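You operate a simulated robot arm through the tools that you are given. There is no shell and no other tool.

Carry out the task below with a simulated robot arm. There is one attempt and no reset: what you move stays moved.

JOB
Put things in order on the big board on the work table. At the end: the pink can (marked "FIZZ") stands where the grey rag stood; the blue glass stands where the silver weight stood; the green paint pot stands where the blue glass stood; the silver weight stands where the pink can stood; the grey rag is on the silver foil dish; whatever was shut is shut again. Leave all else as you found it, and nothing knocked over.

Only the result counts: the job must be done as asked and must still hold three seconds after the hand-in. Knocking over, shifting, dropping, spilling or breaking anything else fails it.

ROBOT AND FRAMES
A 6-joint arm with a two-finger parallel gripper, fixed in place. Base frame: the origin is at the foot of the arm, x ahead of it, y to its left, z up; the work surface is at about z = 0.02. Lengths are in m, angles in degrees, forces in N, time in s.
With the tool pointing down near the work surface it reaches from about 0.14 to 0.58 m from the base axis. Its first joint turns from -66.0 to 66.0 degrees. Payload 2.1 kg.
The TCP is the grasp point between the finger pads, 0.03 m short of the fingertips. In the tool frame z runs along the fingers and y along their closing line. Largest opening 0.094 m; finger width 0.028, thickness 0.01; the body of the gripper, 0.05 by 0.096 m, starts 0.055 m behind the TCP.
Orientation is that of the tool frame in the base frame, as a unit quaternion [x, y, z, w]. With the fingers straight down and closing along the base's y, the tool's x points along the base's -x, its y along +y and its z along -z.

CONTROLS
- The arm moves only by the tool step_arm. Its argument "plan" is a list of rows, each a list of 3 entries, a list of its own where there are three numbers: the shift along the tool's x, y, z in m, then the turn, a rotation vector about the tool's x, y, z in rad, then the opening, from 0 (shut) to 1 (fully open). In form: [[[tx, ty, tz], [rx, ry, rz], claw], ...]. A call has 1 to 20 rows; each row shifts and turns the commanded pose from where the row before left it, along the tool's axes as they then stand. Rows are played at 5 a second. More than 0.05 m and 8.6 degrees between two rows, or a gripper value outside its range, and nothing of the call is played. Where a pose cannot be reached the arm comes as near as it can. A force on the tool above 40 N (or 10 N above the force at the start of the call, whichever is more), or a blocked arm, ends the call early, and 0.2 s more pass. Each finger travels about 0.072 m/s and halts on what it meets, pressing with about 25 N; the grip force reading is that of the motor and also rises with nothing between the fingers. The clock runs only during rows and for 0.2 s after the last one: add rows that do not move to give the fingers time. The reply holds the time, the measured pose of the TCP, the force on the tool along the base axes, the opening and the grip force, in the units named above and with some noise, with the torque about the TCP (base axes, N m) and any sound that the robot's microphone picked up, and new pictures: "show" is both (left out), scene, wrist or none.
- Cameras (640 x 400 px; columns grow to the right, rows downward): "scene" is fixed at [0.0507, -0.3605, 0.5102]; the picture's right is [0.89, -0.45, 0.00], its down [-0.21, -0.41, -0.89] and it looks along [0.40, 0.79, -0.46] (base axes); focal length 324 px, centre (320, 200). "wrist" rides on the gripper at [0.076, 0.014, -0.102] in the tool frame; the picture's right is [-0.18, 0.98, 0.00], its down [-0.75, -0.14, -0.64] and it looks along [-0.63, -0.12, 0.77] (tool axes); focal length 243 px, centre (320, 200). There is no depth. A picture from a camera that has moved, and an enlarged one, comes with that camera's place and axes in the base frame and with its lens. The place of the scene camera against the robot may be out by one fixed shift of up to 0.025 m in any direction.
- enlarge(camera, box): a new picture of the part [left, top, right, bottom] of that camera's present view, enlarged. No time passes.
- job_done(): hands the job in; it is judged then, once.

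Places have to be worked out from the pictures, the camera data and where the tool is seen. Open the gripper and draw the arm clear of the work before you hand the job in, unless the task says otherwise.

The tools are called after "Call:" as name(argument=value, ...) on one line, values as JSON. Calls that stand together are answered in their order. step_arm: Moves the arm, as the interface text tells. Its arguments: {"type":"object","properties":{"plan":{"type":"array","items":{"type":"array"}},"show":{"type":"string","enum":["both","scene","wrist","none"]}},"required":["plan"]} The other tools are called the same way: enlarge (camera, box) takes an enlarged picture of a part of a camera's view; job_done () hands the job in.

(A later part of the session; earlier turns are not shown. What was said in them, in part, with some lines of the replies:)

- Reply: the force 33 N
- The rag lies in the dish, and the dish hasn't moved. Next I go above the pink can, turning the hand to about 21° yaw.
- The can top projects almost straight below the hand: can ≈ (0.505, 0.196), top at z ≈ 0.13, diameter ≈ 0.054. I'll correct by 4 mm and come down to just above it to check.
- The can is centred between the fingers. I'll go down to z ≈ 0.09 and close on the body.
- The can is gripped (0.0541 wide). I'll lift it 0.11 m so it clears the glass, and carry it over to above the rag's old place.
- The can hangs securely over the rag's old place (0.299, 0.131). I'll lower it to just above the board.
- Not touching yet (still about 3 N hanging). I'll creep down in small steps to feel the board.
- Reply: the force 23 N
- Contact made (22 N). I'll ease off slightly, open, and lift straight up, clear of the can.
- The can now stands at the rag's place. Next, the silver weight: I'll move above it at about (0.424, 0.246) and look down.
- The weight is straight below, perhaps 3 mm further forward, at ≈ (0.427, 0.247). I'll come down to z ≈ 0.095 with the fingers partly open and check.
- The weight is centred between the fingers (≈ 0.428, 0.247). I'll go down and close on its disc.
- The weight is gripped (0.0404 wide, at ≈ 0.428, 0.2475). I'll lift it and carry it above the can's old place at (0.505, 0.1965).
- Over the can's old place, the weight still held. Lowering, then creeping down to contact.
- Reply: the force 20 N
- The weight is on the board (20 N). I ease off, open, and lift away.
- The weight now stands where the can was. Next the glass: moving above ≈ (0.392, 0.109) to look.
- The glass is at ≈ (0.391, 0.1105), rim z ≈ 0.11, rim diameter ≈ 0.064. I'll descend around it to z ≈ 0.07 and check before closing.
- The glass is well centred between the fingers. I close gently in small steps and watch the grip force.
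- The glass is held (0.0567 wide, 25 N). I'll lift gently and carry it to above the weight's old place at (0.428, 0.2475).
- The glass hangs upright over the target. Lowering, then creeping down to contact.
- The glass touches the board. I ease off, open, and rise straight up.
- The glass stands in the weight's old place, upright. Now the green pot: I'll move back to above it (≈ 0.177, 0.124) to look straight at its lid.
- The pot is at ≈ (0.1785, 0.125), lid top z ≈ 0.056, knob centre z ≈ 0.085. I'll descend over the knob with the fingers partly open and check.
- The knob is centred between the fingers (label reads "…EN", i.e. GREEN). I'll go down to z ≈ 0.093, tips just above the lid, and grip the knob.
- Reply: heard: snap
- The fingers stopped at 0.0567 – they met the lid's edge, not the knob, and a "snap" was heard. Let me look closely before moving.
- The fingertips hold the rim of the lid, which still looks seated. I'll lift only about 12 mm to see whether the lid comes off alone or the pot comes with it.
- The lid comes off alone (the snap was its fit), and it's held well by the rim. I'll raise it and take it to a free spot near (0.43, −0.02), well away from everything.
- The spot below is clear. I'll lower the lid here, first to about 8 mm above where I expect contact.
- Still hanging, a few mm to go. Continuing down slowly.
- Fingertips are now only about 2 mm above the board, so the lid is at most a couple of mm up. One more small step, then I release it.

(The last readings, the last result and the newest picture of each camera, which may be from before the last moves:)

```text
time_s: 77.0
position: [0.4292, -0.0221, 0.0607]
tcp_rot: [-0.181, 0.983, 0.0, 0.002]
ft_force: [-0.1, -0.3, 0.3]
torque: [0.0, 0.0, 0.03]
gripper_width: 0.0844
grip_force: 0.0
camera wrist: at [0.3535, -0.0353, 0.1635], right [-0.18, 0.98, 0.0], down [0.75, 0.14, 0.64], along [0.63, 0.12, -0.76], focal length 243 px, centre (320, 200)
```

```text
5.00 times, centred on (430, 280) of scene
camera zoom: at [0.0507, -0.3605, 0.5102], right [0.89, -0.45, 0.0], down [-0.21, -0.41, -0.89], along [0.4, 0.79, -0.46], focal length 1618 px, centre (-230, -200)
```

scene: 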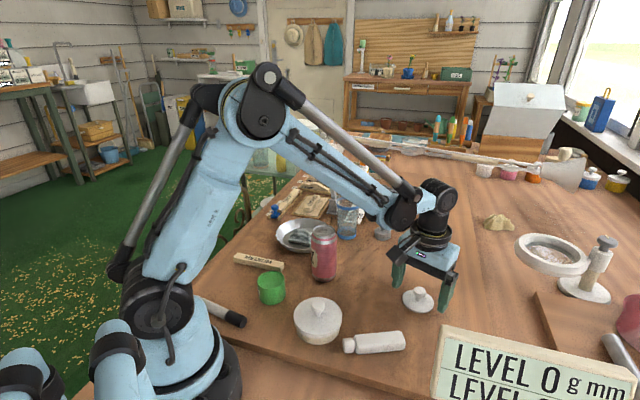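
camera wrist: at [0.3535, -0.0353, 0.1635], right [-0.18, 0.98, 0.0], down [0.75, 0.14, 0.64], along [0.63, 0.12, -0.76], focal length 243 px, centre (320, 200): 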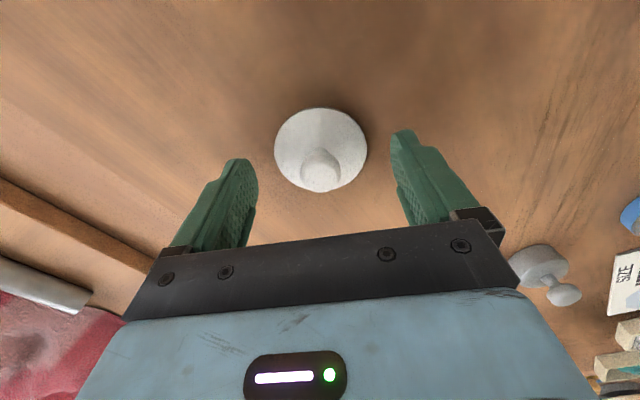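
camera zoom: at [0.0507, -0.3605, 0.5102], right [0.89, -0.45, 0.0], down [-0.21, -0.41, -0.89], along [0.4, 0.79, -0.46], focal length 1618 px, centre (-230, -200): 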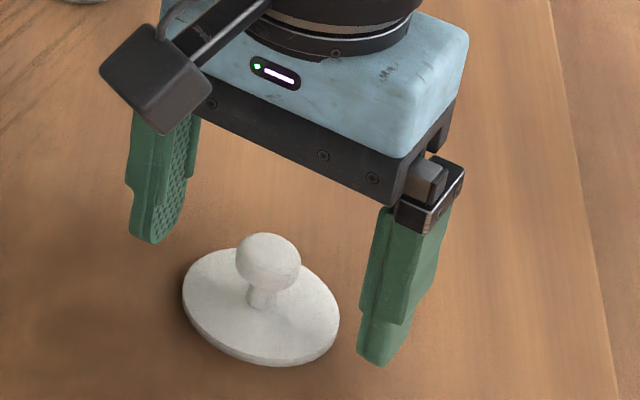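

The lid rests flat on the board at about (0.429, −0.022), stable and out of the way. Now back up and over to the open pot for a look at it.

Call:
step_arm(plan=[[[0, 0, -0.02], [0, 0, 0], 1], [[0, 0, -0.03], [0, 0, 0], 1], [[0, 0, -0.03], [0, 0, 0], 1], [[0, 0, -0.03], [0, 0, 0], 1], [[0, 0, -0.03], [0, 0, 0], 1], [[0.0184, 0.0228, 0], [0, 0, 0], 1], [[0.0184, 0.0228, 0], [0, 0, 0], 1], [[0.0184, 0.0228, 0], [0, 0, 0], 1], [[0.0184, 0.0228, 0], [0, 0, 0], 1], [[0.0184, 0.0228, 0], [0, 0, 0], 1], [[0.0184, 0.0228, 0], [0, 0, 0], 1], [[0.0184, 0.0228, 0], [0, 0, 0], 1], [[0.0184, 0.0228, 0], [0, 0, 0], 1], [[0.0184, 0.0228, 0], [0, 0, 0], 1], [[0.0184, 0.0228, 0], [0, 0, 0], 1], [[0, 0, 0], [0, 0, 0], 1], [[0, 0, 0], [0, 0, 0], 1]])

Call:
enlarge(camera="wrist", box=[220, 0, 460, 170])

Call:
enlarge(camera="scene", box=[380, 240, 480, 320])

```text
time_s: 80.6
position: [0.1755, 0.1259, 0.2]
tcp_rot: [-0.182, 0.983, 0.0, 0.002]
ft_force: [-0.8, -0.6, -0.4]
torque: [-0.03, 0.0, 0.0]
gripper_width: 0.0939
grip_force: 0.0
camera wrist: at [0.1001, 0.1121, 0.3026], right [-0.18, 0.98, 0.0], down [0.75, 0.14, 0.64], along [0.63, 0.12, -0.76], focal length 243 px, centre (320, 200)
```

scene: 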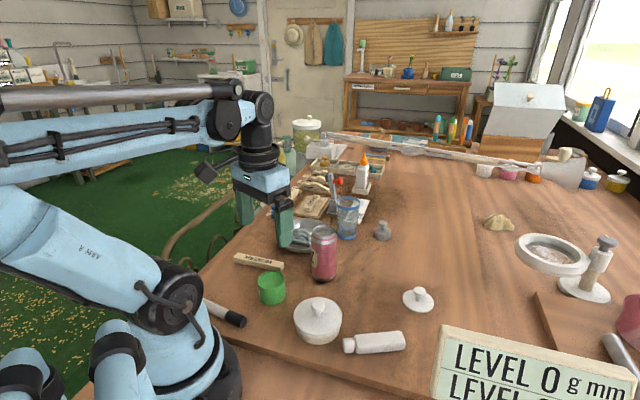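
wrist: 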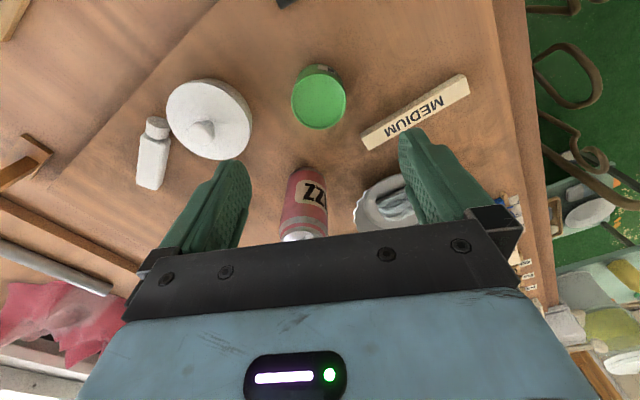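

```text
2.35 times, centred on (340, 85) of wrist
camera zoom: at [0.1001, 0.1121, 0.3026], right [-0.18, 0.98, 0.0], down [0.75, 0.14, 0.64], along [0.63, 0.12, -0.76], focal length 571 px, centre (273, 471)
```

zoom: 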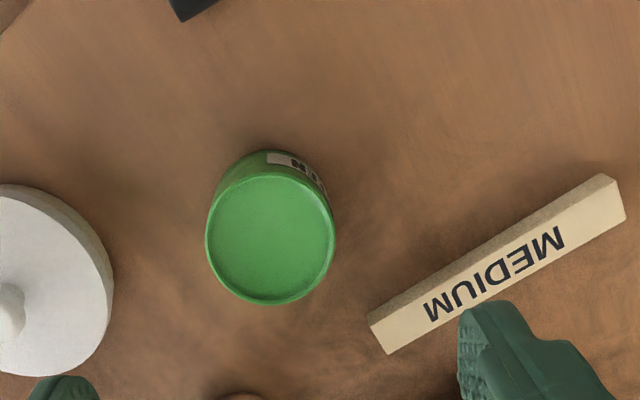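

```text
5.00 times, centred on (430, 280) of scene
camera zoom: at [0.0507, -0.3605, 0.5102], right [0.89, -0.45, 0.0], down [-0.21, -0.41, -0.89], along [0.4, 0.79, -0.46], focal length 1618 px, centre (-230, -200)
```

zoom: 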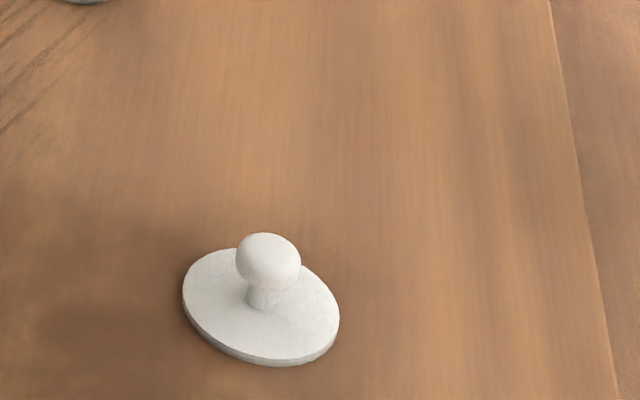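

The lid is lying still. The open pot is at ≈ (0.177, 0.125), rim z ≈ 0.056, diameter ≈ 0.0535, paint near the brim, so I must keep it level. I'll descend to just above its rim and check.

Call:
step_arm(plan=[[[-0.0006, -0.0012, 0.025], [0, 0, 0], 1], [[0, 0, 0.025], [0, 0, 0], 1], [[0, 0, 0.025], [0, 0, 0], 1], [[0, 0, 0.023], [0, 0, 0], 1], [[0, 0, 0], [0, 0, 0], 1], [[0, 0, 0], [0, 0, 0], 1]])

Call:
enlarge(camera="wrist", box=[220, 60, 440, 220])

```text
time_s: 82.0
position: [0.1786, 0.1258, 0.1021]
tcp_rot: [-0.182, 0.983, 0.0, 0.001]
ft_force: [-1.2, 0.2, 0.1]
torque: [0.0, 0.02, 0.0]
gripper_width: 0.094
grip_force: 0.1
camera wrist: at [0.1016, 0.1109, 0.2046], right [-0.18, 0.98, 0.0], down [0.75, 0.14, 0.64], along [0.63, 0.12, -0.76], focal length 243 px, centre (320, 200)
```

scene: 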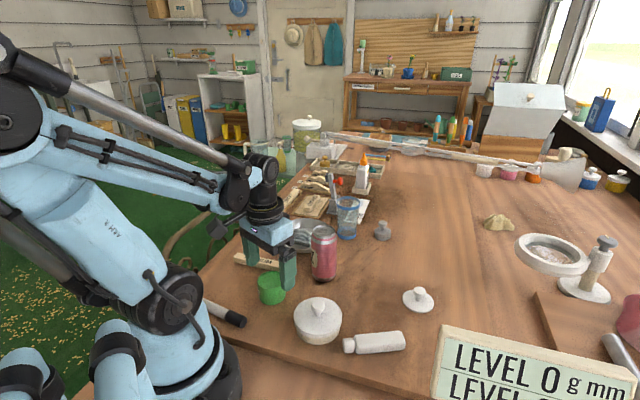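
wrist: 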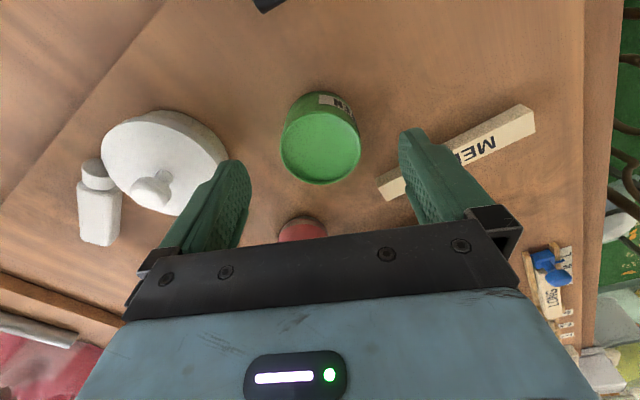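

```text
2.50 times, centred on (330, 140) of wrist
camera zoom: at [0.1016, 0.1109, 0.2046], right [-0.18, 0.98, 0.0], down [0.75, 0.14, 0.64], along [0.63, 0.12, -0.76], focal length 606 px, centre (295, 350)
```

zoom: 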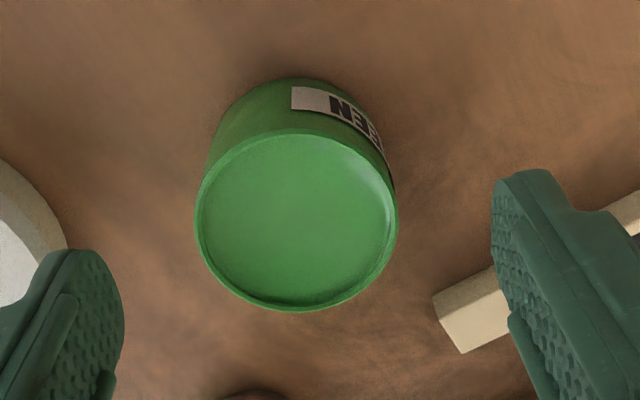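

The pot is centred between the fingers and the plank is well clear. I'll narrow the opening a little, go down, and close on the pot body.

Call:
step_arm(plan=[[[0, 0, 0], [0, 0, 0], 0.85], [[0, 0, 0.012], [0, 0, 0], 0.85], [[0, 0, 0.015], [0, 0, 0], 0.85], [[0, 0, 0.012], [0, 0, 0], 0.85], [[0, 0, 0.007], [0, 0, 0], 0.85], [[0, 0, 0], [0, 0, 0], 0.85], [[0, 0, 0], [0, 0, 0], 0.7], [[0, 0, 0], [0, 0, 0], 0.6], [[0, 0, 0], [0, 0, 0], 0.53], [[0, 0, 0], [0, 0, 0], 0.5], [[0, 0, 0], [0, 0, 0], 0.5]])

Call:
enlarge(camera="wrist", box=[240, 80, 420, 220])

```text
time_s: 84.4
position: [0.1773, 0.126, 0.0553]
tcp_rot: [-0.182, 0.983, 0.0, 0.001]
ft_force: [0.3, 0.4, -1.1]
torque: [-0.01, -0.02, 0.05]
gripper_width: 0.0528
grip_force: 25.2
camera wrist: at [0.1017, 0.1115, 0.1587], right [-0.18, 0.98, 0.0], down [0.75, 0.14, 0.64], along [0.63, 0.12, -0.76], focal length 243 px, centre (320, 200)
```

scene: 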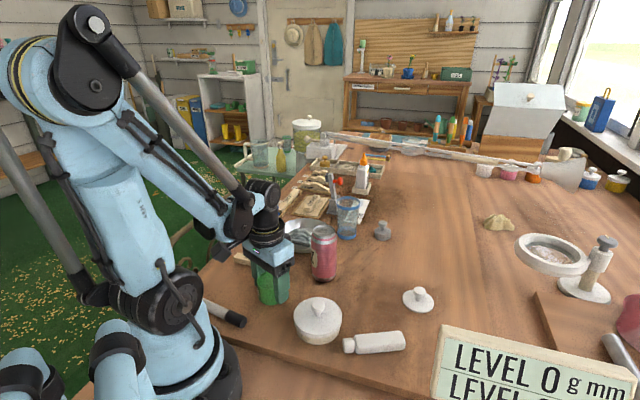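
wrist: 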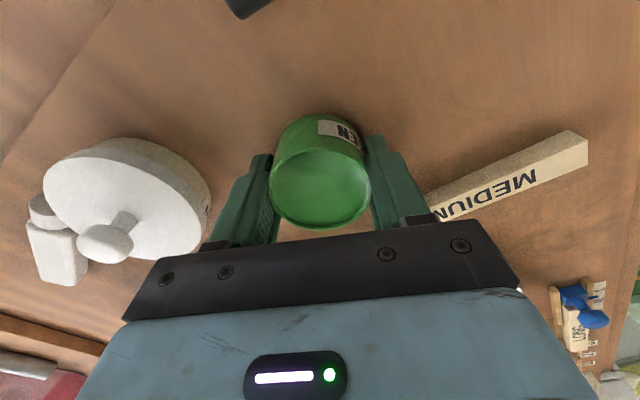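

```text
2.86 times, centred on (330, 150) of wrist
camera zoom: at [0.1017, 0.1115, 0.1587], right [-0.18, 0.98, 0.0], down [0.75, 0.14, 0.64], along [0.63, 0.12, -0.76], focal length 693 px, centre (291, 343)
```

zoom: 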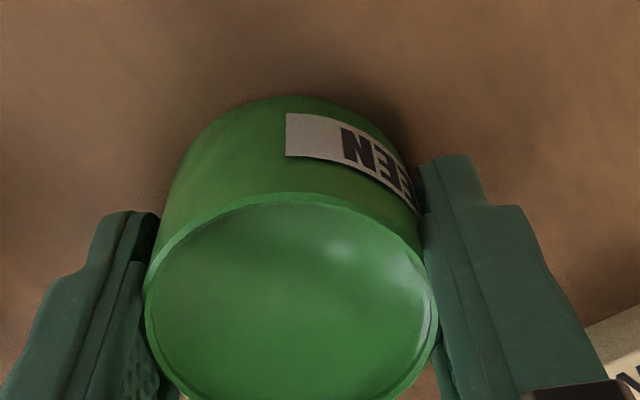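

The pot is held (0.0528 wide) with its centre about 2 mm behind the TCP. I'll lift it smoothly by 0.135 m so it clears the can, keeping it level.

Call:
step_arm(plan=[[[0, 0, -0.004], [0, 0, 0], 0.5], [[0, 0, -0.008], [0, 0, 0], 0.5], [[0, 0, -0.013], [0, 0, 0], 0.5], [[0, 0, -0.017], [0, 0, 0], 0.5], [[0, 0, -0.018], [0, 0, 0], 0.5], [[0, 0, -0.018], [0, 0, 0], 0.5], [[0, 0, -0.018], [0, 0, 0], 0.5], [[0, 0, -0.016], [0, 0, 0], 0.5], [[0, 0, -0.011], [0, 0, 0], 0.5], [[0, 0, -0.008], [0, 0, 0], 0.5], [[0, 0, -0.004], [0, 0, 0], 0.5], [[0, 0, 0], [0, 0, 0], 0.5]])

```text
time_s: 87.0
position: [0.177, 0.1252, 0.1917]
tcp_rot: [-0.182, 0.983, 0.001, 0.001]
ft_force: [0.7, -0.3, -2.1]
torque: [-0.01, 0.04, 0.03]
gripper_width: 0.0526
grip_force: 25.7
camera wrist: at [0.1013, 0.1106, 0.294], right [-0.18, 0.98, 0.0], down [0.75, 0.14, 0.64], along [0.63, 0.12, -0.76], focal length 243 px, centre (320, 200)
```

scene: 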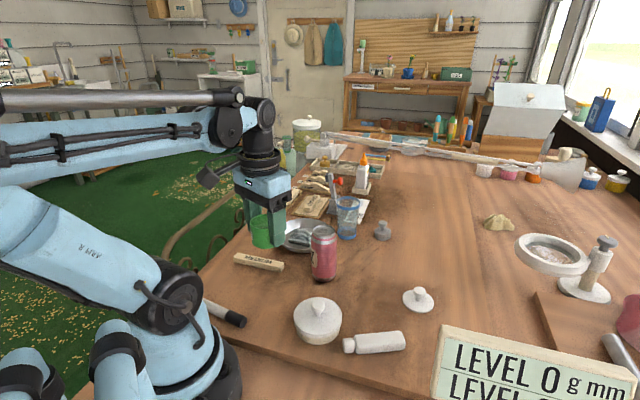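
wrist: 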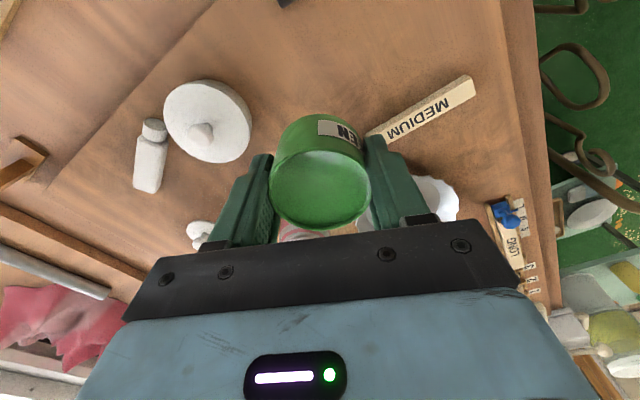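

The pot is lifted level. Now a smooth carry over the can to above the glass's old place.

Call:
step_arm(plan=[[[-0.0059, -0.0027, 0], [0, 0, 0], 0.5], [[-0.0118, -0.0054, 0], [0, 0, 0], 0.5], [[-0.0177, -0.0082, 0], [0, 0, 0], 0.5], [[-0.0216, -0.01, 0], [0, 0, 0], 0.5], [[-0.0236, -0.0109, 0], [0, 0, 0], 0.5], [[-0.0236, -0.0109, 0], [0, 0, 0], 0.5], [[-0.0236, -0.0109, 0], [0, 0, 0], 0.5], [[-0.0216, -0.01, 0], [0, 0, 0], 0.5], [[-0.0177, -0.0082, 0], [0, 0, 0], 0.5], [[-0.0138, -0.0064, 0], [0, 0, 0], 0.5], [[-0.0098, -0.0045, 0], [0, 0, 0], 0.5], [[-0.0059, -0.0027, 0], [0, 0, 0], 0.5], [[0, 0, 0], [0, 0, 0], 0.5], [[0, 0, 0], [0, 0, 0], 0.5]])

```text
time_s: 90.0
position: [0.3929, 0.1122, 0.1919]
tcp_rot: [-0.183, 0.983, 0.001, 0.002]
ft_force: [0.0, -0.6, -1.1]
torque: [-0.02, 0.02, 0.02]
gripper_width: 0.0528
grip_force: 24.7
camera wrist: at [0.3173, 0.0972, 0.2946], right [-0.18, 0.98, 0.0], down [0.75, 0.14, 0.64], along [0.63, 0.12, -0.76], focal length 243 px, centre (320, 200)
```

scene: 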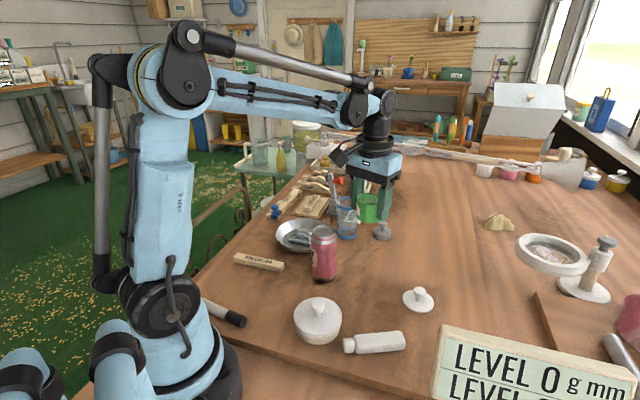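
wrist: 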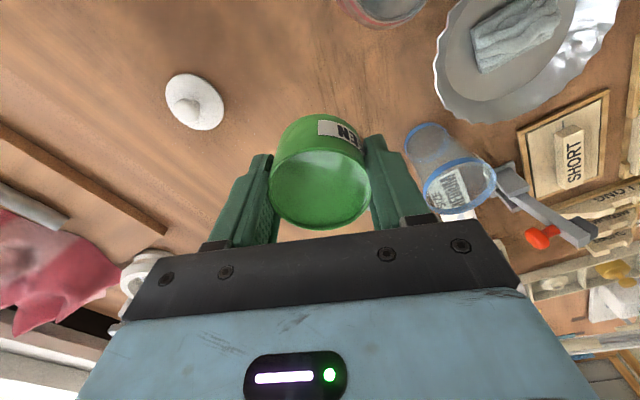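

Over the target, level. Lowering smoothly to about 3 mm above the board.

Call:
step_arm(plan=[[[0, 0, 0.006], [0, 0, 0], 0.5], [[0, 0, 0.012], [0, 0, 0], 0.5], [[0, 0, 0.017], [0, 0, 0], 0.5], [[0, 0, 0.02], [0, 0, 0], 0.5], [[0, 0, 0.02], [0, 0, 0], 0.5], [[0, 0, 0.02], [0, 0, 0], 0.5], [[0, 0, 0.016], [0, 0, 0], 0.5], [[0, 0, 0.011], [0, 0, 0], 0.5], [[0, 0, 0.006], [0, 0, 0], 0.5], [[0, 0, 0.004], [0, 0, 0], 0.5], [[0, 0, 0.001], [0, 0, 0], 0.5], [[0, 0, 0], [0, 0, 0], 0.5]], show="none")

Call:
step_arm(plan=[[[0, 0, 0.0007], [0, 0, 0], 0.5], [[0, 0, 0.0007], [0, 0, 0], 0.5], [[0, 0, 0], [0, 0, 0], 0.5]], show="none")

```text
time_s: 92.6
position: [0.3949, 0.1104, 0.0592]
tcp_rot: [-0.182, 0.983, 0.0, 0.002]
ft_force: [0.7, -0.4, -2.1]
torque: [0.04, -0.02, 0.0]
gripper_width: 0.0528
grip_force: 24.9
```

```text
time_s: 93.4
position: [0.394, 0.1107, 0.0576]
tcp_rot: [-0.182, 0.983, 0.0, 0.002]
ft_force: [-0.7, -0.5, -2.2]
torque: [-0.03, -0.03, 0.04]
gripper_width: 0.0528
grip_force: 25.4
```

The pot is still hanging; I keep creeping down in sub-millimetre steps.

Call:
step_arm(plan=[[[0, 0, 0.0006], [0, 0, 0], 0.5], [[0, 0, 0.0005], [0, 0, 0], 0.5], [[0, 0, 0], [0, 0, 0], 0.5]], show="wrist")

```text
time_s: 94.2
position: [0.3931, 0.1108, 0.0576]
tcp_rot: [-0.182, 0.983, 0.0, 0.002]
ft_force: [0.1, -1.0, -1.9]
torque: [-0.03, 0.03, 0.0]
gripper_width: 0.0524
grip_force: 24.7
camera wrist: at [0.3175, 0.0967, 0.1593], right [-0.18, 0.98, 0.0], down [0.75, 0.14, 0.64], along [0.63, 0.12, -0.76], focal length 243 px, centre (320, 200)
```

wrist: 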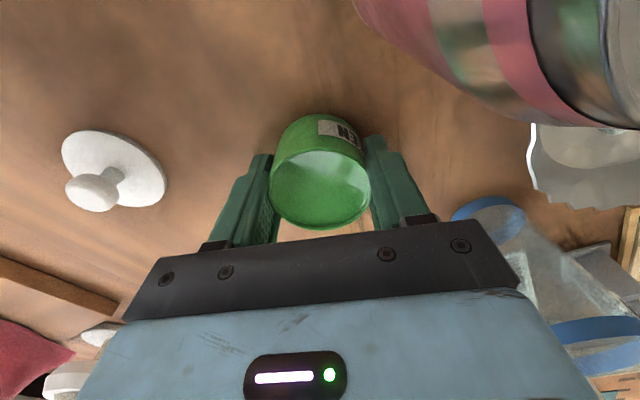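

Call:
step_arm(plan=[[[0, 0, 0.0005], [0, 0, 0], 0.5], [[0, 0, 0.0004], [0, 0, 0], 0.5], [[0, 0, 0], [0, 0, 0], 0.5]], show="none")

```text
time_s: 95.0
position: [0.3926, 0.1106, 0.0555]
tcp_rot: [-0.183, 0.983, 0.001, 0.002]
ft_force: [-0.2, -0.5, 19.0]
torque: [-0.07, -0.03, 0.02]
gripper_width: 0.0525
grip_force: 24.5
```

The pot touches the board (19 N). Easing off, opening and lifting away; then on to the lid.

Call:
step_arm(plan=[[[0, 0, -0.0006], [0, 0, 0], 0.5], [[0, 0, 0], [0, 0, 0], 0.6], [[0, 0, 0], [0, 0, 0], 0.75], [[0, 0, 0], [0, 0, 0], 0.9], [[0, 0, 0], [0, 0, 0], 0.9], [[0, 0, -0.015], [0, 0, 0], 0.9], [[0, 0, -0.025], [0, 0, 0], 0.9], [[0, 0, -0.03], [0, 0, 0], 0.9], [[0, 0, -0.03], [0, 0, 0], 1], [[0, 0, -0.03], [0, 0, 0], 1], [[0, 0, 0], [0, 0, 0], 1], [[0, 0, 0], [0, 0, 0], 1]])

Call:
enlarge(camera="wrist", box=[220, 0, 460, 170])

```text
time_s: 97.6
position: [0.3926, 0.1099, 0.1872]
tcp_rot: [-0.182, 0.983, 0.0, 0.001]
ft_force: [0.1, -0.1, -0.3]
torque: [0.02, -0.02, -0.01]
gripper_width: 0.094
grip_force: 0.1
camera wrist: at [0.317, 0.0961, 0.289], right [-0.18, 0.98, 0.0], down [0.75, 0.14, 0.64], along [0.63, 0.12, -0.76], focal length 243 px, centre (320, 200)
```

scene: 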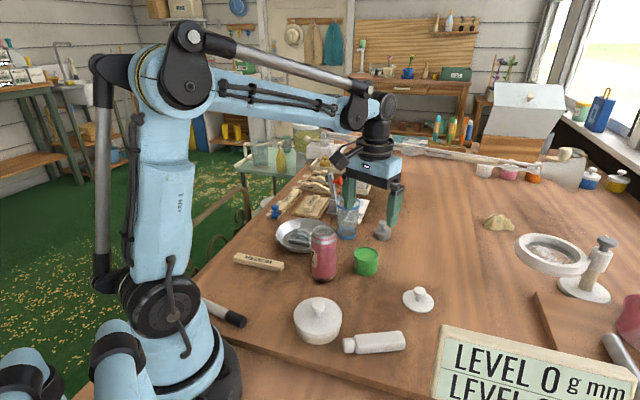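
wrist: 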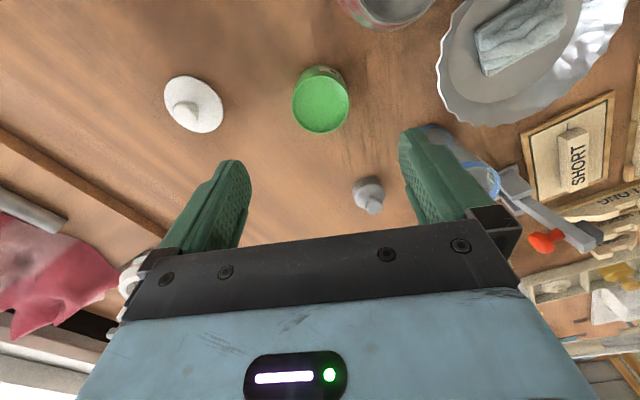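

```text
2.35 times, centred on (340, 85) of wrist
camera zoom: at [0.317, 0.0961, 0.289], right [-0.18, 0.98, 0.0], down [0.75, 0.14, 0.64], along [0.63, 0.12, -0.76], focal length 571 px, centre (273, 471)
```

zoom: 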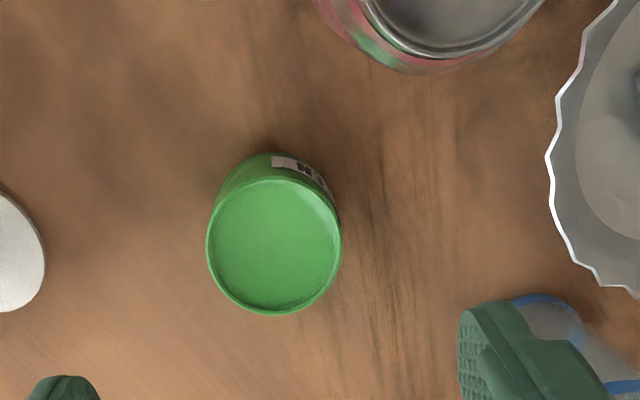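

The pot stands at ≈ (0.393, 0.110), the glass's old place. Now I go to fetch the lid at about (0.428, −0.022).

Call:
step_arm(plan=[[[0.0021, -0.0226, 0], [0, 0, 0], 1], [[0.0021, -0.0226, 0], [0, 0, 0], 1], [[0.0021, -0.0226, 0], [0, 0, 0], 1], [[0.0021, -0.0226, 0], [0, 0, 0], 1], [[0.0021, -0.0226, 0], [0, 0, 0], 1], [[0.0021, -0.0226, 0], [0, 0, 0], 1], [[0, 0, 0.03], [0, 0, 0], 0.9], [[0, 0, 0.03], [0, 0, 0], 0.9], [[0, 0, 0.02], [0, 0, 0], 0.9], [[0, 0, 0], [0, 0, 0], 0.9], [[0, 0, 0], [0, 0, 0], 0.9]])

Call:
enlarge(camera="wrist", box=[220, 40, 440, 200])

```text
time_s: 100.0
position: [0.4286, -0.0192, 0.1049]
tcp_rot: [-0.183, 0.983, 0.0, 0.002]
ft_force: [-0.2, 0.4, 0.9]
torque: [0.04, -0.01, -0.04]
gripper_width: 0.0847
grip_force: 0.0
camera wrist: at [0.3538, -0.0342, 0.2076], right [-0.18, 0.98, 0.0], down [0.75, 0.14, 0.64], along [0.63, 0.12, -0.76], focal length 243 px, centre (320, 200)
```

scene: 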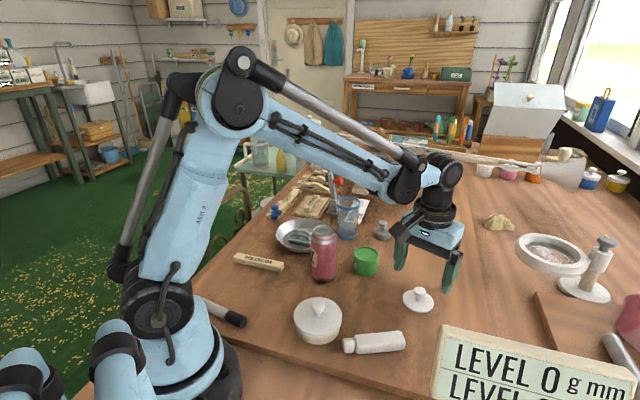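
wrist: 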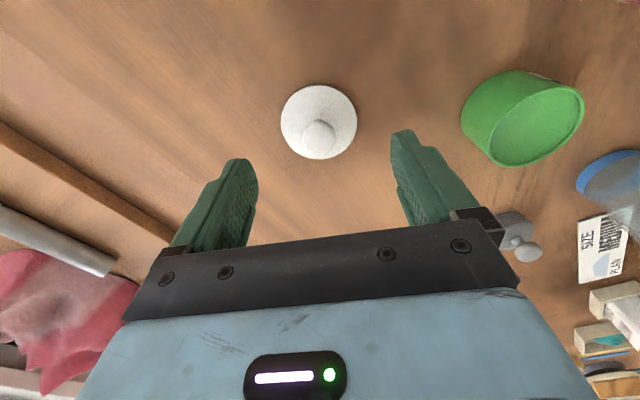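

```text
2.50 times, centred on (330, 120) of wrist
camera zoom: at [0.3538, -0.0342, 0.2076], right [-0.18, 0.98, 0.0], down [0.75, 0.14, 0.64], along [0.63, 0.12, -0.76], focal length 606 px, centre (295, 400)
```

zoom: 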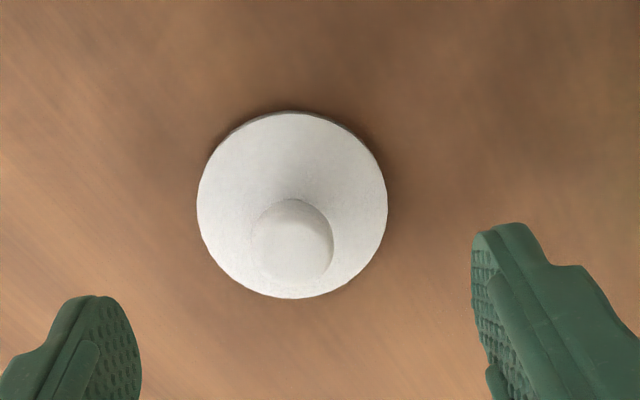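

The lid is centred between the fingers. I'll go down to the same height at which I released it and grip its rim again.

Call:
step_arm(plan=[[[0, 0, 0.02], [0, 0, 0], 0.9], [[0, 0, 0.02], [0, 0, 0], 0.9], [[0, 0, 0.01], [0, 0, 0], 0.9], [[0, 0, 0.0045], [0, 0, 0], 0.9], [[0, 0, 0], [0, 0, 0], 0.9], [[0, 0, 0], [0, 0, 0], 0.75], [[0, 0, 0], [0, 0, 0], 0.64], [[0, 0, 0], [0, 0, 0], 0.56], [[0, 0, 0], [0, 0, 0], 0.5], [[0, 0, 0], [0, 0, 0], 0.5]])

Call:
enlarge(camera="scene", box=[380, 240, 480, 320])

```text
time_s: 102.2
position: [0.4302, -0.0192, 0.0519]
tcp_rot: [-0.182, 0.983, 0.0, 0.002]
ft_force: [0.2, 0.2, 0.4]
torque: [0.0, 0.0, -0.02]
gripper_width: 0.0571
grip_force: 25.1
camera wrist: at [0.3543, -0.0345, 0.1541], right [-0.18, 0.98, 0.0], down [0.75, 0.14, 0.64], along [0.63, 0.12, -0.76], focal length 243 px, centre (320, 200)
```

scene: 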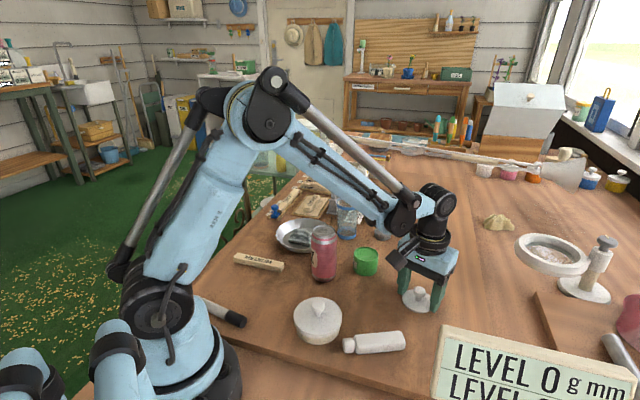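
wrist: 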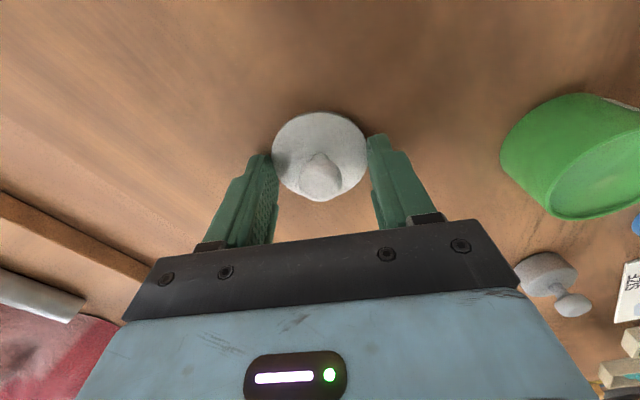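

```text
5.00 times, centred on (430, 280) of scene
camera zoom: at [0.0507, -0.3605, 0.5102], right [0.89, -0.45, 0.0], down [-0.21, -0.41, -0.89], along [0.4, 0.79, -0.46], focal length 1618 px, centre (-230, -200)
```

zoom: 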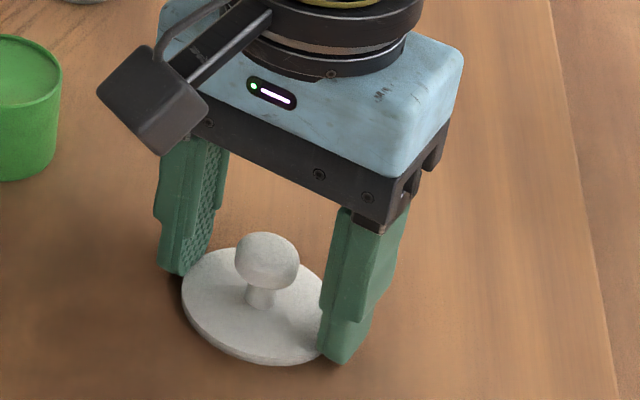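

The lid's rim is gripped (0.0571). I'll lift it and carry it to above the pot, undoing exactly the commanded offset (plus 1 mm correction), then check alignment.

Call:
step_arm(plan=[[[0, 0, -0.004], [0, 0, 0], 0.5], [[0, 0, -0.01], [0, 0, 0], 0.5], [[0, 0, -0.018], [0, 0, 0], 0.5], [[0, 0, -0.02], [0, 0, 0], 0.5], [[0, 0, -0.02], [0, 0, 0], 0.5], [[0, 0, -0.018], [0, 0, 0], 0.5], [[0, 0, 0], [0, 0, 0], 0.5], [[-0.0017, 0.0166, 0], [0, 0, 0], 0.5], [[-0.0017, 0.017, 0], [0, 0, 0], 0.5], [[-0.0017, 0.017, 0], [0, 0, 0], 0.5], [[-0.0017, 0.017, 0], [0, 0, 0], 0.5], [[-0.0017, 0.017, 0], [0, 0, 0], 0.5], [[-0.0017, 0.017, 0], [0, 0, 0], 0.5], [[-0.0017, 0.017, 0], [0, 0, 0], 0.5], [[-0.0017, 0.017, 0], [0, 0, 0], 0.5], [[0, 0, 0], [0, 0, 0], 0.5], [[0, 0, 0], [0, 0, 0], 0.5]])

Call:
enlarge(camera="wrist", box=[220, 60, 440, 220])

Call:
enlarge(camera="scene", box=[310, 190, 430, 290])

```text
time_s: 105.8
position: [0.3947, 0.1108, 0.1416]
tcp_rot: [-0.182, 0.983, 0.0, 0.002]
ft_force: [0.1, -0.6, -0.5]
torque: [0.03, 0.02, 0.0]
gripper_width: 0.0571
grip_force: 24.6
camera wrist: at [0.3185, 0.0969, 0.2441], right [-0.18, 0.98, 0.0], down [0.75, 0.14, 0.64], along [0.63, 0.12, -0.76], focal length 243 px, centre (320, 200)
```

scene: 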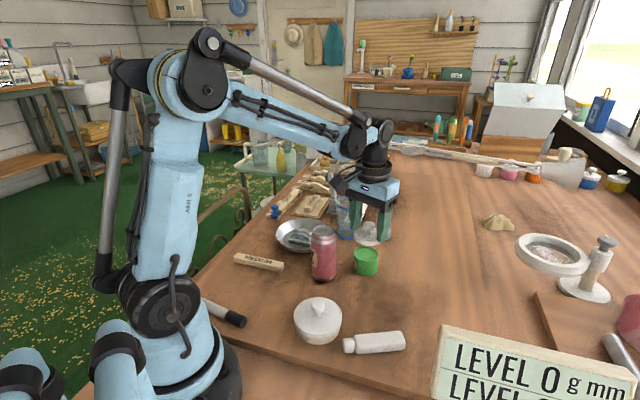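
wrist: 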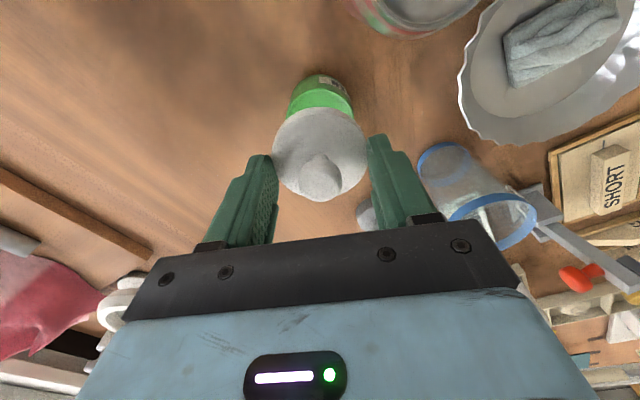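

```text
2.50 times, centred on (330, 140) of wrist
camera zoom: at [0.3185, 0.0969, 0.2441], right [-0.18, 0.98, 0.0], down [0.75, 0.14, 0.64], along [0.63, 0.12, -0.76], focal length 606 px, centre (295, 350)
```

zoom: 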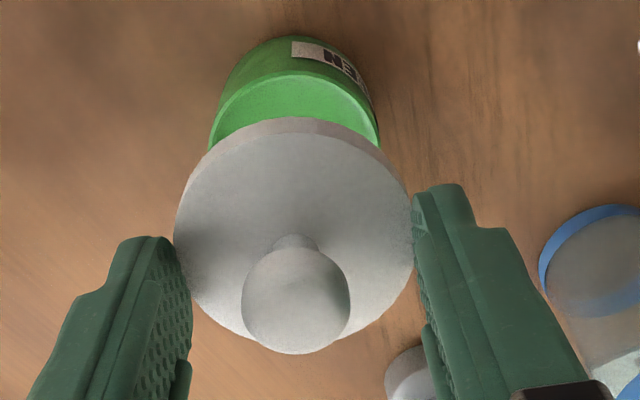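

```text
4.00 times, centred on (370, 240) of scene
camera zoom: at [0.0507, -0.3605, 0.5102], right [0.89, -0.45, 0.0], down [-0.21, -0.41, -0.89], along [0.4, 0.79, -0.46], focal length 1295 px, centre (120, 40)
```

zoom: 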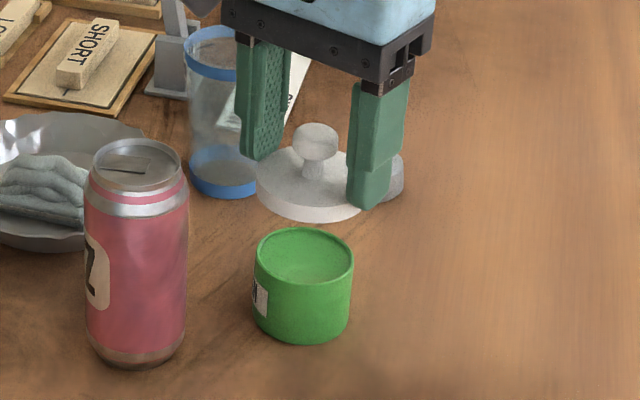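

The lid is held level and lined up laterally over the pot. I'll lower to about 3–4 mm above the seat.

Call:
step_arm(plan=[[[0, 0, 0.01], [0, 0, 0], 0.5], [[0, 0, 0.012], [0, 0, 0], 0.5], [[0, 0, 0.01], [0, 0, 0], 0.5], [[0, 0, 0.007], [0, 0, 0], 0.5], [[0, 0, 0.003], [0, 0, 0], 0.5], [[0, 0, 0], [0, 0, 0], 0.5], [[0, 0, 0], [0, 0, 0], 0.5]])

Call:
enlarge(camera="wrist", box=[240, 80, 420, 220])

Call:
enlarge(camera="scene", box=[320, 210, 420, 290])

```text
time_s: 107.4
position: [0.3939, 0.1116, 0.0998]
tcp_rot: [-0.182, 0.983, 0.001, 0.001]
ft_force: [0.2, 0.0, 0.5]
torque: [0.0, -0.01, -0.02]
gripper_width: 0.0569
grip_force: 25.0
camera wrist: at [0.3182, 0.097, 0.202], right [-0.18, 0.98, 0.0], down [0.75, 0.14, 0.64], along [0.63, 0.12, -0.76], focal length 243 px, centre (320, 200)
```

scene: 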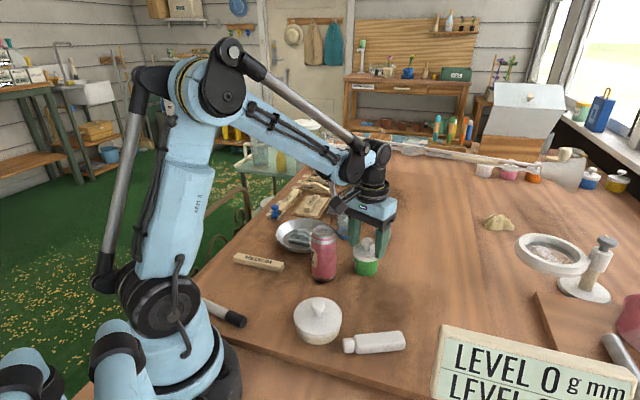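
wrist: 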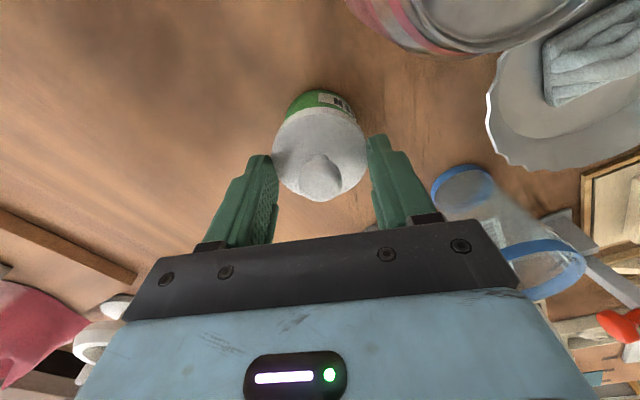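

```text
2.86 times, centred on (330, 150) of wrist
camera zoom: at [0.3182, 0.097, 0.202], right [-0.18, 0.98, 0.0], down [0.75, 0.14, 0.64], along [0.63, 0.12, -0.76], focal length 693 px, centre (291, 343)
```

zoom: 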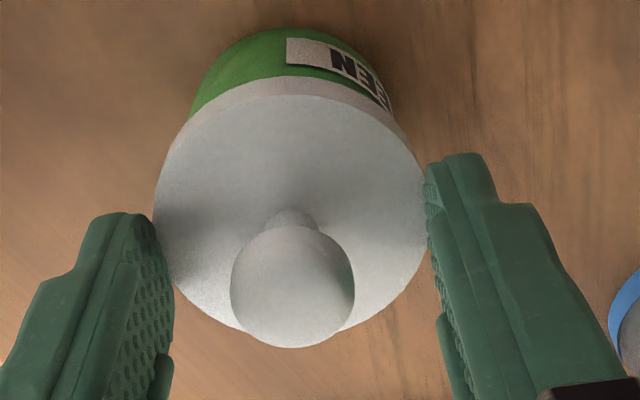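

```text
5.00 times, centred on (370, 250) of scene
camera zoom: at [0.0507, -0.3605, 0.5102], right [0.89, -0.45, 0.0], down [-0.21, -0.41, -0.89], along [0.4, 0.79, -0.46], focal length 1618 px, centre (70, -50)
```

zoom: 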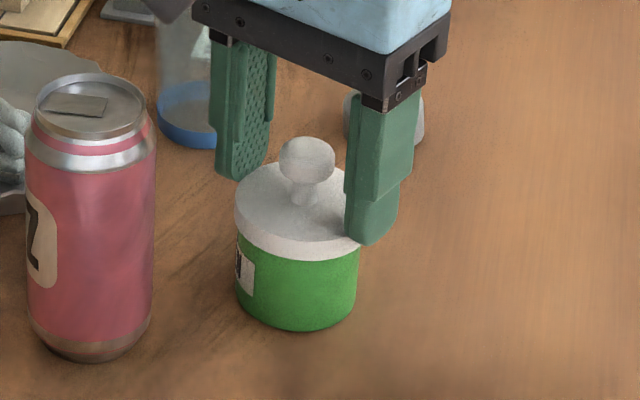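

The lid sits concentric just above the pot. Creeping down to seat it, watching force and listening for a snap.

Call:
step_arm(plan=[[[0, 0, 0.001], [0, 0, 0], 0.5], [[0, 0, 0.001], [0, 0, 0], 0.5], [[0, 0, 0.001], [0, 0, 0], 0.5], [[0, 0, 0], [0, 0, 0], 0.5]], show="none")

```text
time_s: 108.4
position: [0.3936, 0.1108, 0.0976]
tcp_rot: [-0.182, 0.983, 0.0, 0.002]
ft_force: [0.1, -0.2, 0.4]
torque: [-0.02, -0.02, 0.01]
gripper_width: 0.0568
grip_force: 24.8
```

Call:
step_arm(plan=[[[0, 0, 0.0006], [0, 0, 0], 0.5], [[0, 0, 0.0006], [0, 0, 0], 0.5], [[0, 0, 0], [0, 0, 0], 0.5]], show="none")

```text
time_s: 109.2
position: [0.3929, 0.1119, 0.096]
tcp_rot: [-0.182, 0.983, 0.0, 0.002]
ft_force: [0.0, 1.1, -1.0]
torque: [0.02, -0.03, -0.02]
gripper_width: 0.0567
grip_force: 25.3
```

Call:
step_arm(plan=[[[0, 0, 0.0006], [0, 0, 0], 0.5], [[0, 0, 0.0005], [0, 0, 0], 0.5], [[0, 0, 0], [0, 0, 0], 0.5]], show="none")

```text
time_s: 110.0
position: [0.3954, 0.1101, 0.095]
tcp_rot: [-0.182, 0.983, 0.0, 0.002]
ft_force: [0.5, -0.4, -0.6]
torque: [-0.02, 0.0, 0.03]
gripper_width: 0.0569
grip_force: 25.6
```

Call:
step_arm(plan=[[[0, 0, 0.0005], [0, 0, 0], 0.5], [[0, 0, 0.0005], [0, 0, 0], 0.5], [[0, 0, 0], [0, 0, 0], 0.5]], show="none")

```text
time_s: 110.8
position: [0.3946, 0.1102, 0.0942]
tcp_rot: [-0.183, 0.983, 0.0, 0.002]
ft_force: [-4.4, -1.7, 14.4]
torque: [-0.02, 0.18, 0.0]
gripper_width: 0.0569
grip_force: 25.2
heard: snap
```

A "snap" was heard and 14 N contact: the lid is shut on the pot. I'll open the fingers gently and rise straight up.

Call:
step_arm(plan=[[[0, 0, -0.0003], [0, 0, 0], 0.5], [[0, 0, 0], [0, 0, 0], 0.6], [[0, 0, 0], [0, 0, 0], 0.7], [[0, 0, 0], [0, 0, 0], 0.85], [[0, 0, 0], [0, 0, 0], 0.95], [[0, 0, 0], [0, 0, 0], 0.95]])

Call:
enlarge(camera="scene", box=[320, 210, 420, 290])

Call:
enlarge(camera="wrist", box=[240, 80, 420, 220])

```text
time_s: 112.2
position: [0.3944, 0.1111, 0.0926]
tcp_rot: [-0.182, 0.983, 0.0, 0.001]
ft_force: [0.1, 0.2, 0.2]
torque: [0.03, 0.0, -0.03]
gripper_width: 0.0892
grip_force: 0.0
camera wrist: at [0.3184, 0.097, 0.1963], right [-0.18, 0.98, 0.0], down [0.75, 0.14, 0.64], along [0.63, 0.12, -0.76], focal length 243 px, centre (320, 200)
```

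scene: 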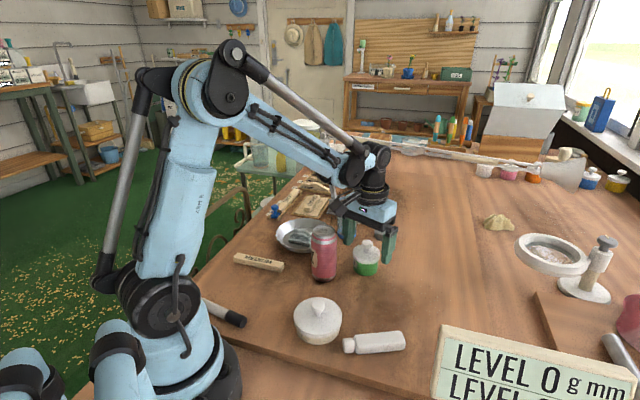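
wrist: 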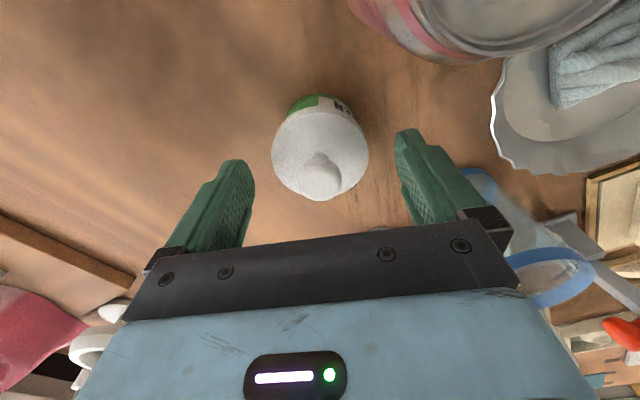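

```text
5.00 times, centred on (370, 250) of scene
camera zoom: at [0.0507, -0.3605, 0.5102], right [0.89, -0.45, 0.0], down [-0.21, -0.41, -0.89], along [0.4, 0.79, -0.46], focal length 1618 px, centre (70, -50)
```

zoom: 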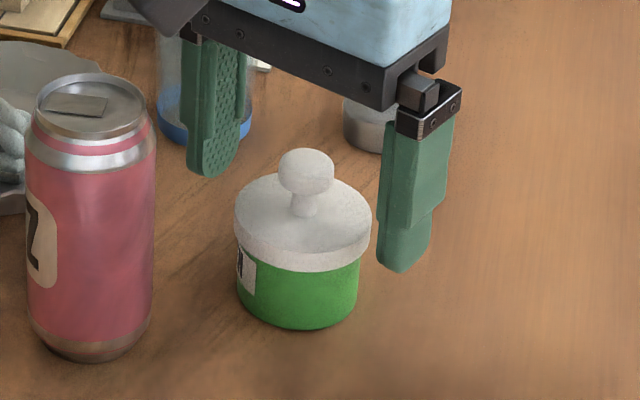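

```text
2.86 times, centred on (330, 150) of wrist
camera zoom: at [0.3184, 0.097, 0.1963], right [-0.18, 0.98, 0.0], down [0.75, 0.14, 0.64], along [0.63, 0.12, -0.76], focal length 693 px, centre (291, 343)
```

zoom: 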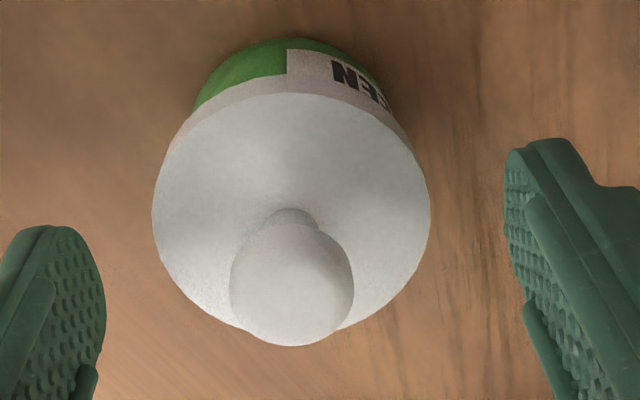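

The lid is seated and level, just as before. I'll rise straight up and draw the arm back for a final inspection.

Call:
step_arm(plan=[[[0, 0, -0.015], [0, 0, 0], 0.95], [[0, 0, -0.025], [0, 0, 0], 1], [[0, 0, -0.03], [0, 0, 0], 1], [[0, 0, -0.03], [0, 0, 0], 1], [[0, 0, -0.03], [0, 0, 0], 1], [[0, 0, -0.03], [0, 0, 0], 1], [[0.025, 0, -0.015], [0, 0, 0], 1], [[0.03, 0, -0.015], [0, 0, 0], 1], [[0.03, 0, 0], [0, 0, 0], 1], [[0.03, 0, 0], [0, 0, 0], 1], [[0.03, 0, 0], [0, 0, 0], 1], [[0.03, 0, 0], [0, 0, 0], 1], [[0.02, 0, 0], [0, 0, 0], 1], [[0, 0, 0], [0, 0, 0], 1], [[0, 0, 0], [0, 0, 0], 1]])

Call:
enlarge(camera="scene", box=[220, 140, 460, 370])

Call:
enlarge(camera="wrist", box=[80, 0, 520, 250])

```text
time_s: 115.4
position: [0.212, 0.0419, 0.2819]
tcp_rot: [-0.183, 0.983, 0.001, 0.0]
ft_force: [1.2, 0.2, 0.3]
torque: [-0.02, 0.01, 0.02]
gripper_width: 0.094
grip_force: 0.1
camera wrist: at [0.1361, 0.0272, 0.3846], right [-0.18, 0.98, 0.0], down [0.75, 0.14, 0.64], along [0.63, 0.12, -0.76], focal length 243 px, centre (320, 200)
```

scene: 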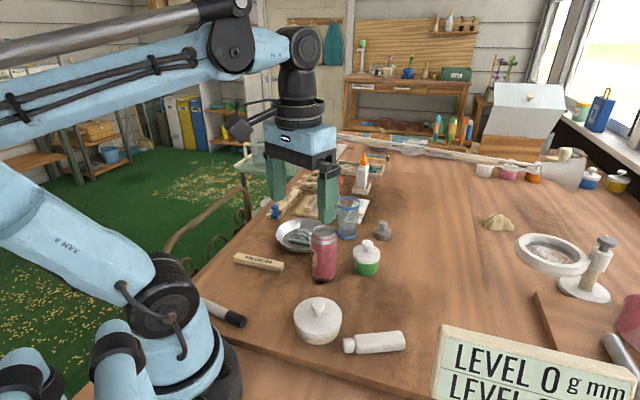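
wrist: 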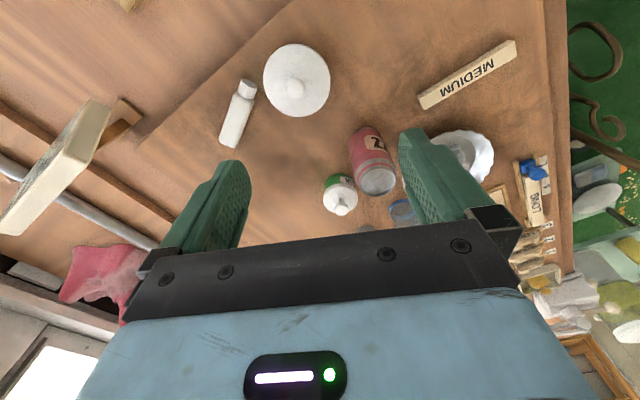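

```text
1.74 times, centred on (340, 255) of scene
camera zoom: at [0.0507, -0.3605, 0.5102], right [0.89, -0.45, 0.0], down [-0.21, -0.41, -0.89], along [0.4, 0.79, -0.46], focal length 563 px, centre (285, 104)
```

zoom: 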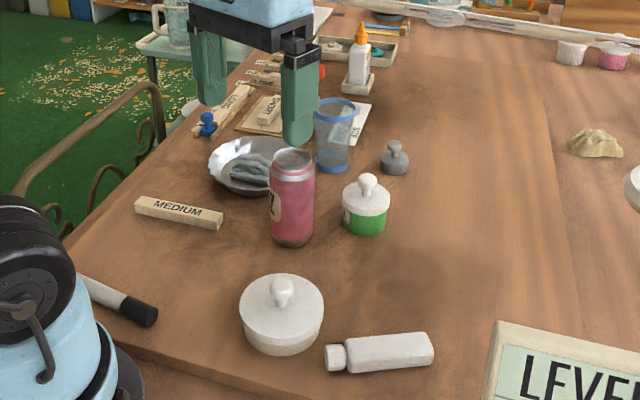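

```text
1.45 times, centred on (300, 125) of wrist
camera zoom: at [0.1361, 0.0272, 0.3846], right [-0.18, 0.98, 0.0], down [0.75, 0.14, 0.64], along [0.63, 0.12, -0.76], focal length 353 px, centre (349, 309)
```

zoom: 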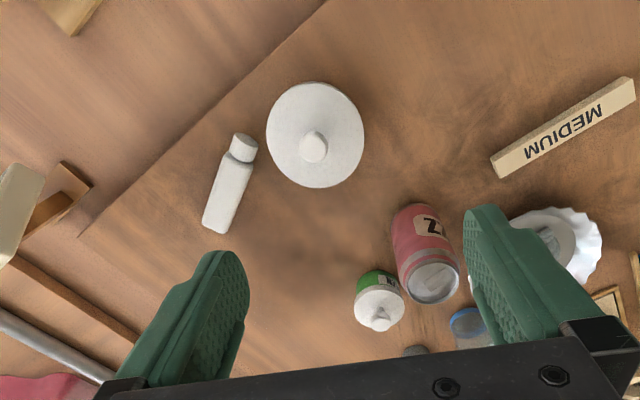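

Comparing with the first picture, every item's base now falls on the intended old spot. One last close check of the glass, weight, rag and dish before handing in.

Call:
enlarge(camera="scene", box=[260, 190, 420, 290])

Call:
step_arm(plan=[[[0.01, -0.02, -0.01], [0, 0, 0], 1], [[0.01, -0.03, -0.01], [0, 0, 0], 1], [[0, -0.03, 0], [0, 0, 0], 1], [[0, 0, 0], [0, 0, 0], 1], [[0, 0, 0], [0, 0, 0], 1]])

```text
4.00 times, centred on (340, 240) of scene
camera zoom: at [0.0507, -0.3605, 0.5102], right [0.89, -0.45, 0.0], down [-0.21, -0.41, -0.89], along [0.4, 0.79, -0.46], focal length 1295 px, centre (240, 40)
```

zoom: 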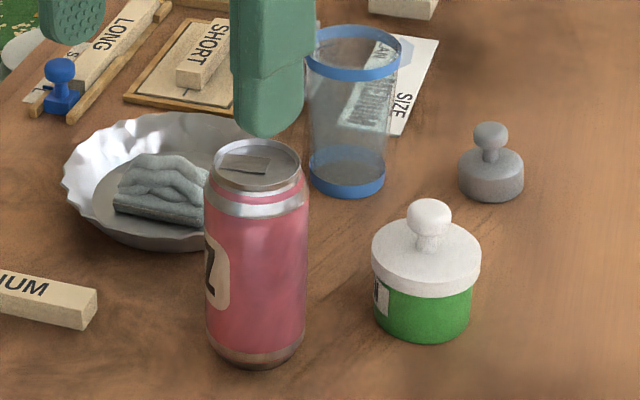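

```text
time_s: 116.6
position: [0.2205, -0.0409, 0.3022]
tcp_rot: [-0.183, 0.983, 0.001, 0.001]
ft_force: [-0.2, -0.5, 0.5]
torque: [0.01, 0.0, 0.01]
gripper_width: 0.094
grip_force: 0.0
camera wrist: at [0.1452, -0.055, 0.4058], right [-0.18, 0.98, 0.0], down [0.75, 0.14, 0.64], along [0.63, 0.12, -0.76], focal length 243 px, centre (320, 200)
```

scene: 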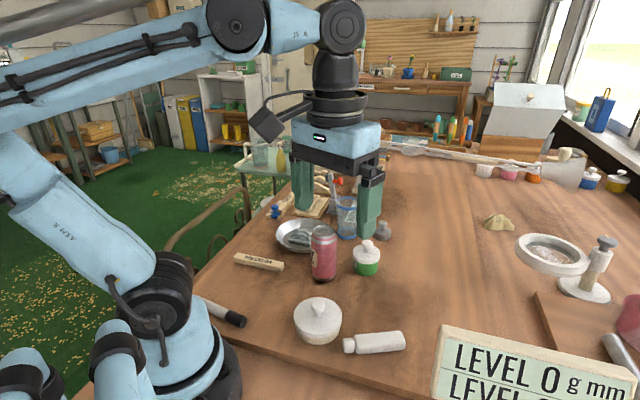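
wrist: 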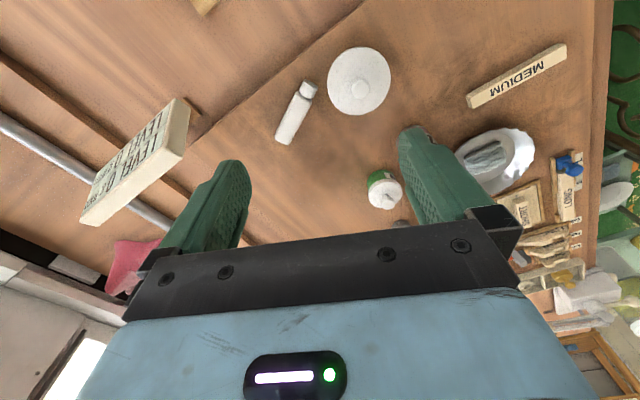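

Everything is in place. The can stands on the rag's spot, the weight on the can's, the glass on the weight's and the green pot, shut again, on the glass's. The rag lies in the foil dish, nothing else has moved, and the arm is clear with the gripper open, so I'm handing in.

Call:
job_done()

```text
The job is handed in.
```

I've finished the job and handed it in; I haven't seen a verdict on it. In the last pictures everything stands upright where you asked, to within a few millimetres:

- **Pink can (FIZZ):** stands where the grey rag was.
- **Blue glass:** stands where the silver weight was.
- **Green paint pot:** stands where the blue glass was, with its lid shut.
- **Silver weight:** stands where the pink can was.
- **Grey rag:** lies in the silver foil dish.

The pot's lid is wider than its body, so I couldn't lift the pot with the lid on. I took the lid off, set it on an empty part of the board, and moved the pot level with no spill seen. I then put the lid back, and it snapped shut.

The dish, the white pot, the bottle and the MEDIUM plank look the same as in the first picture. The gripper is open and the arm is clear of the work.
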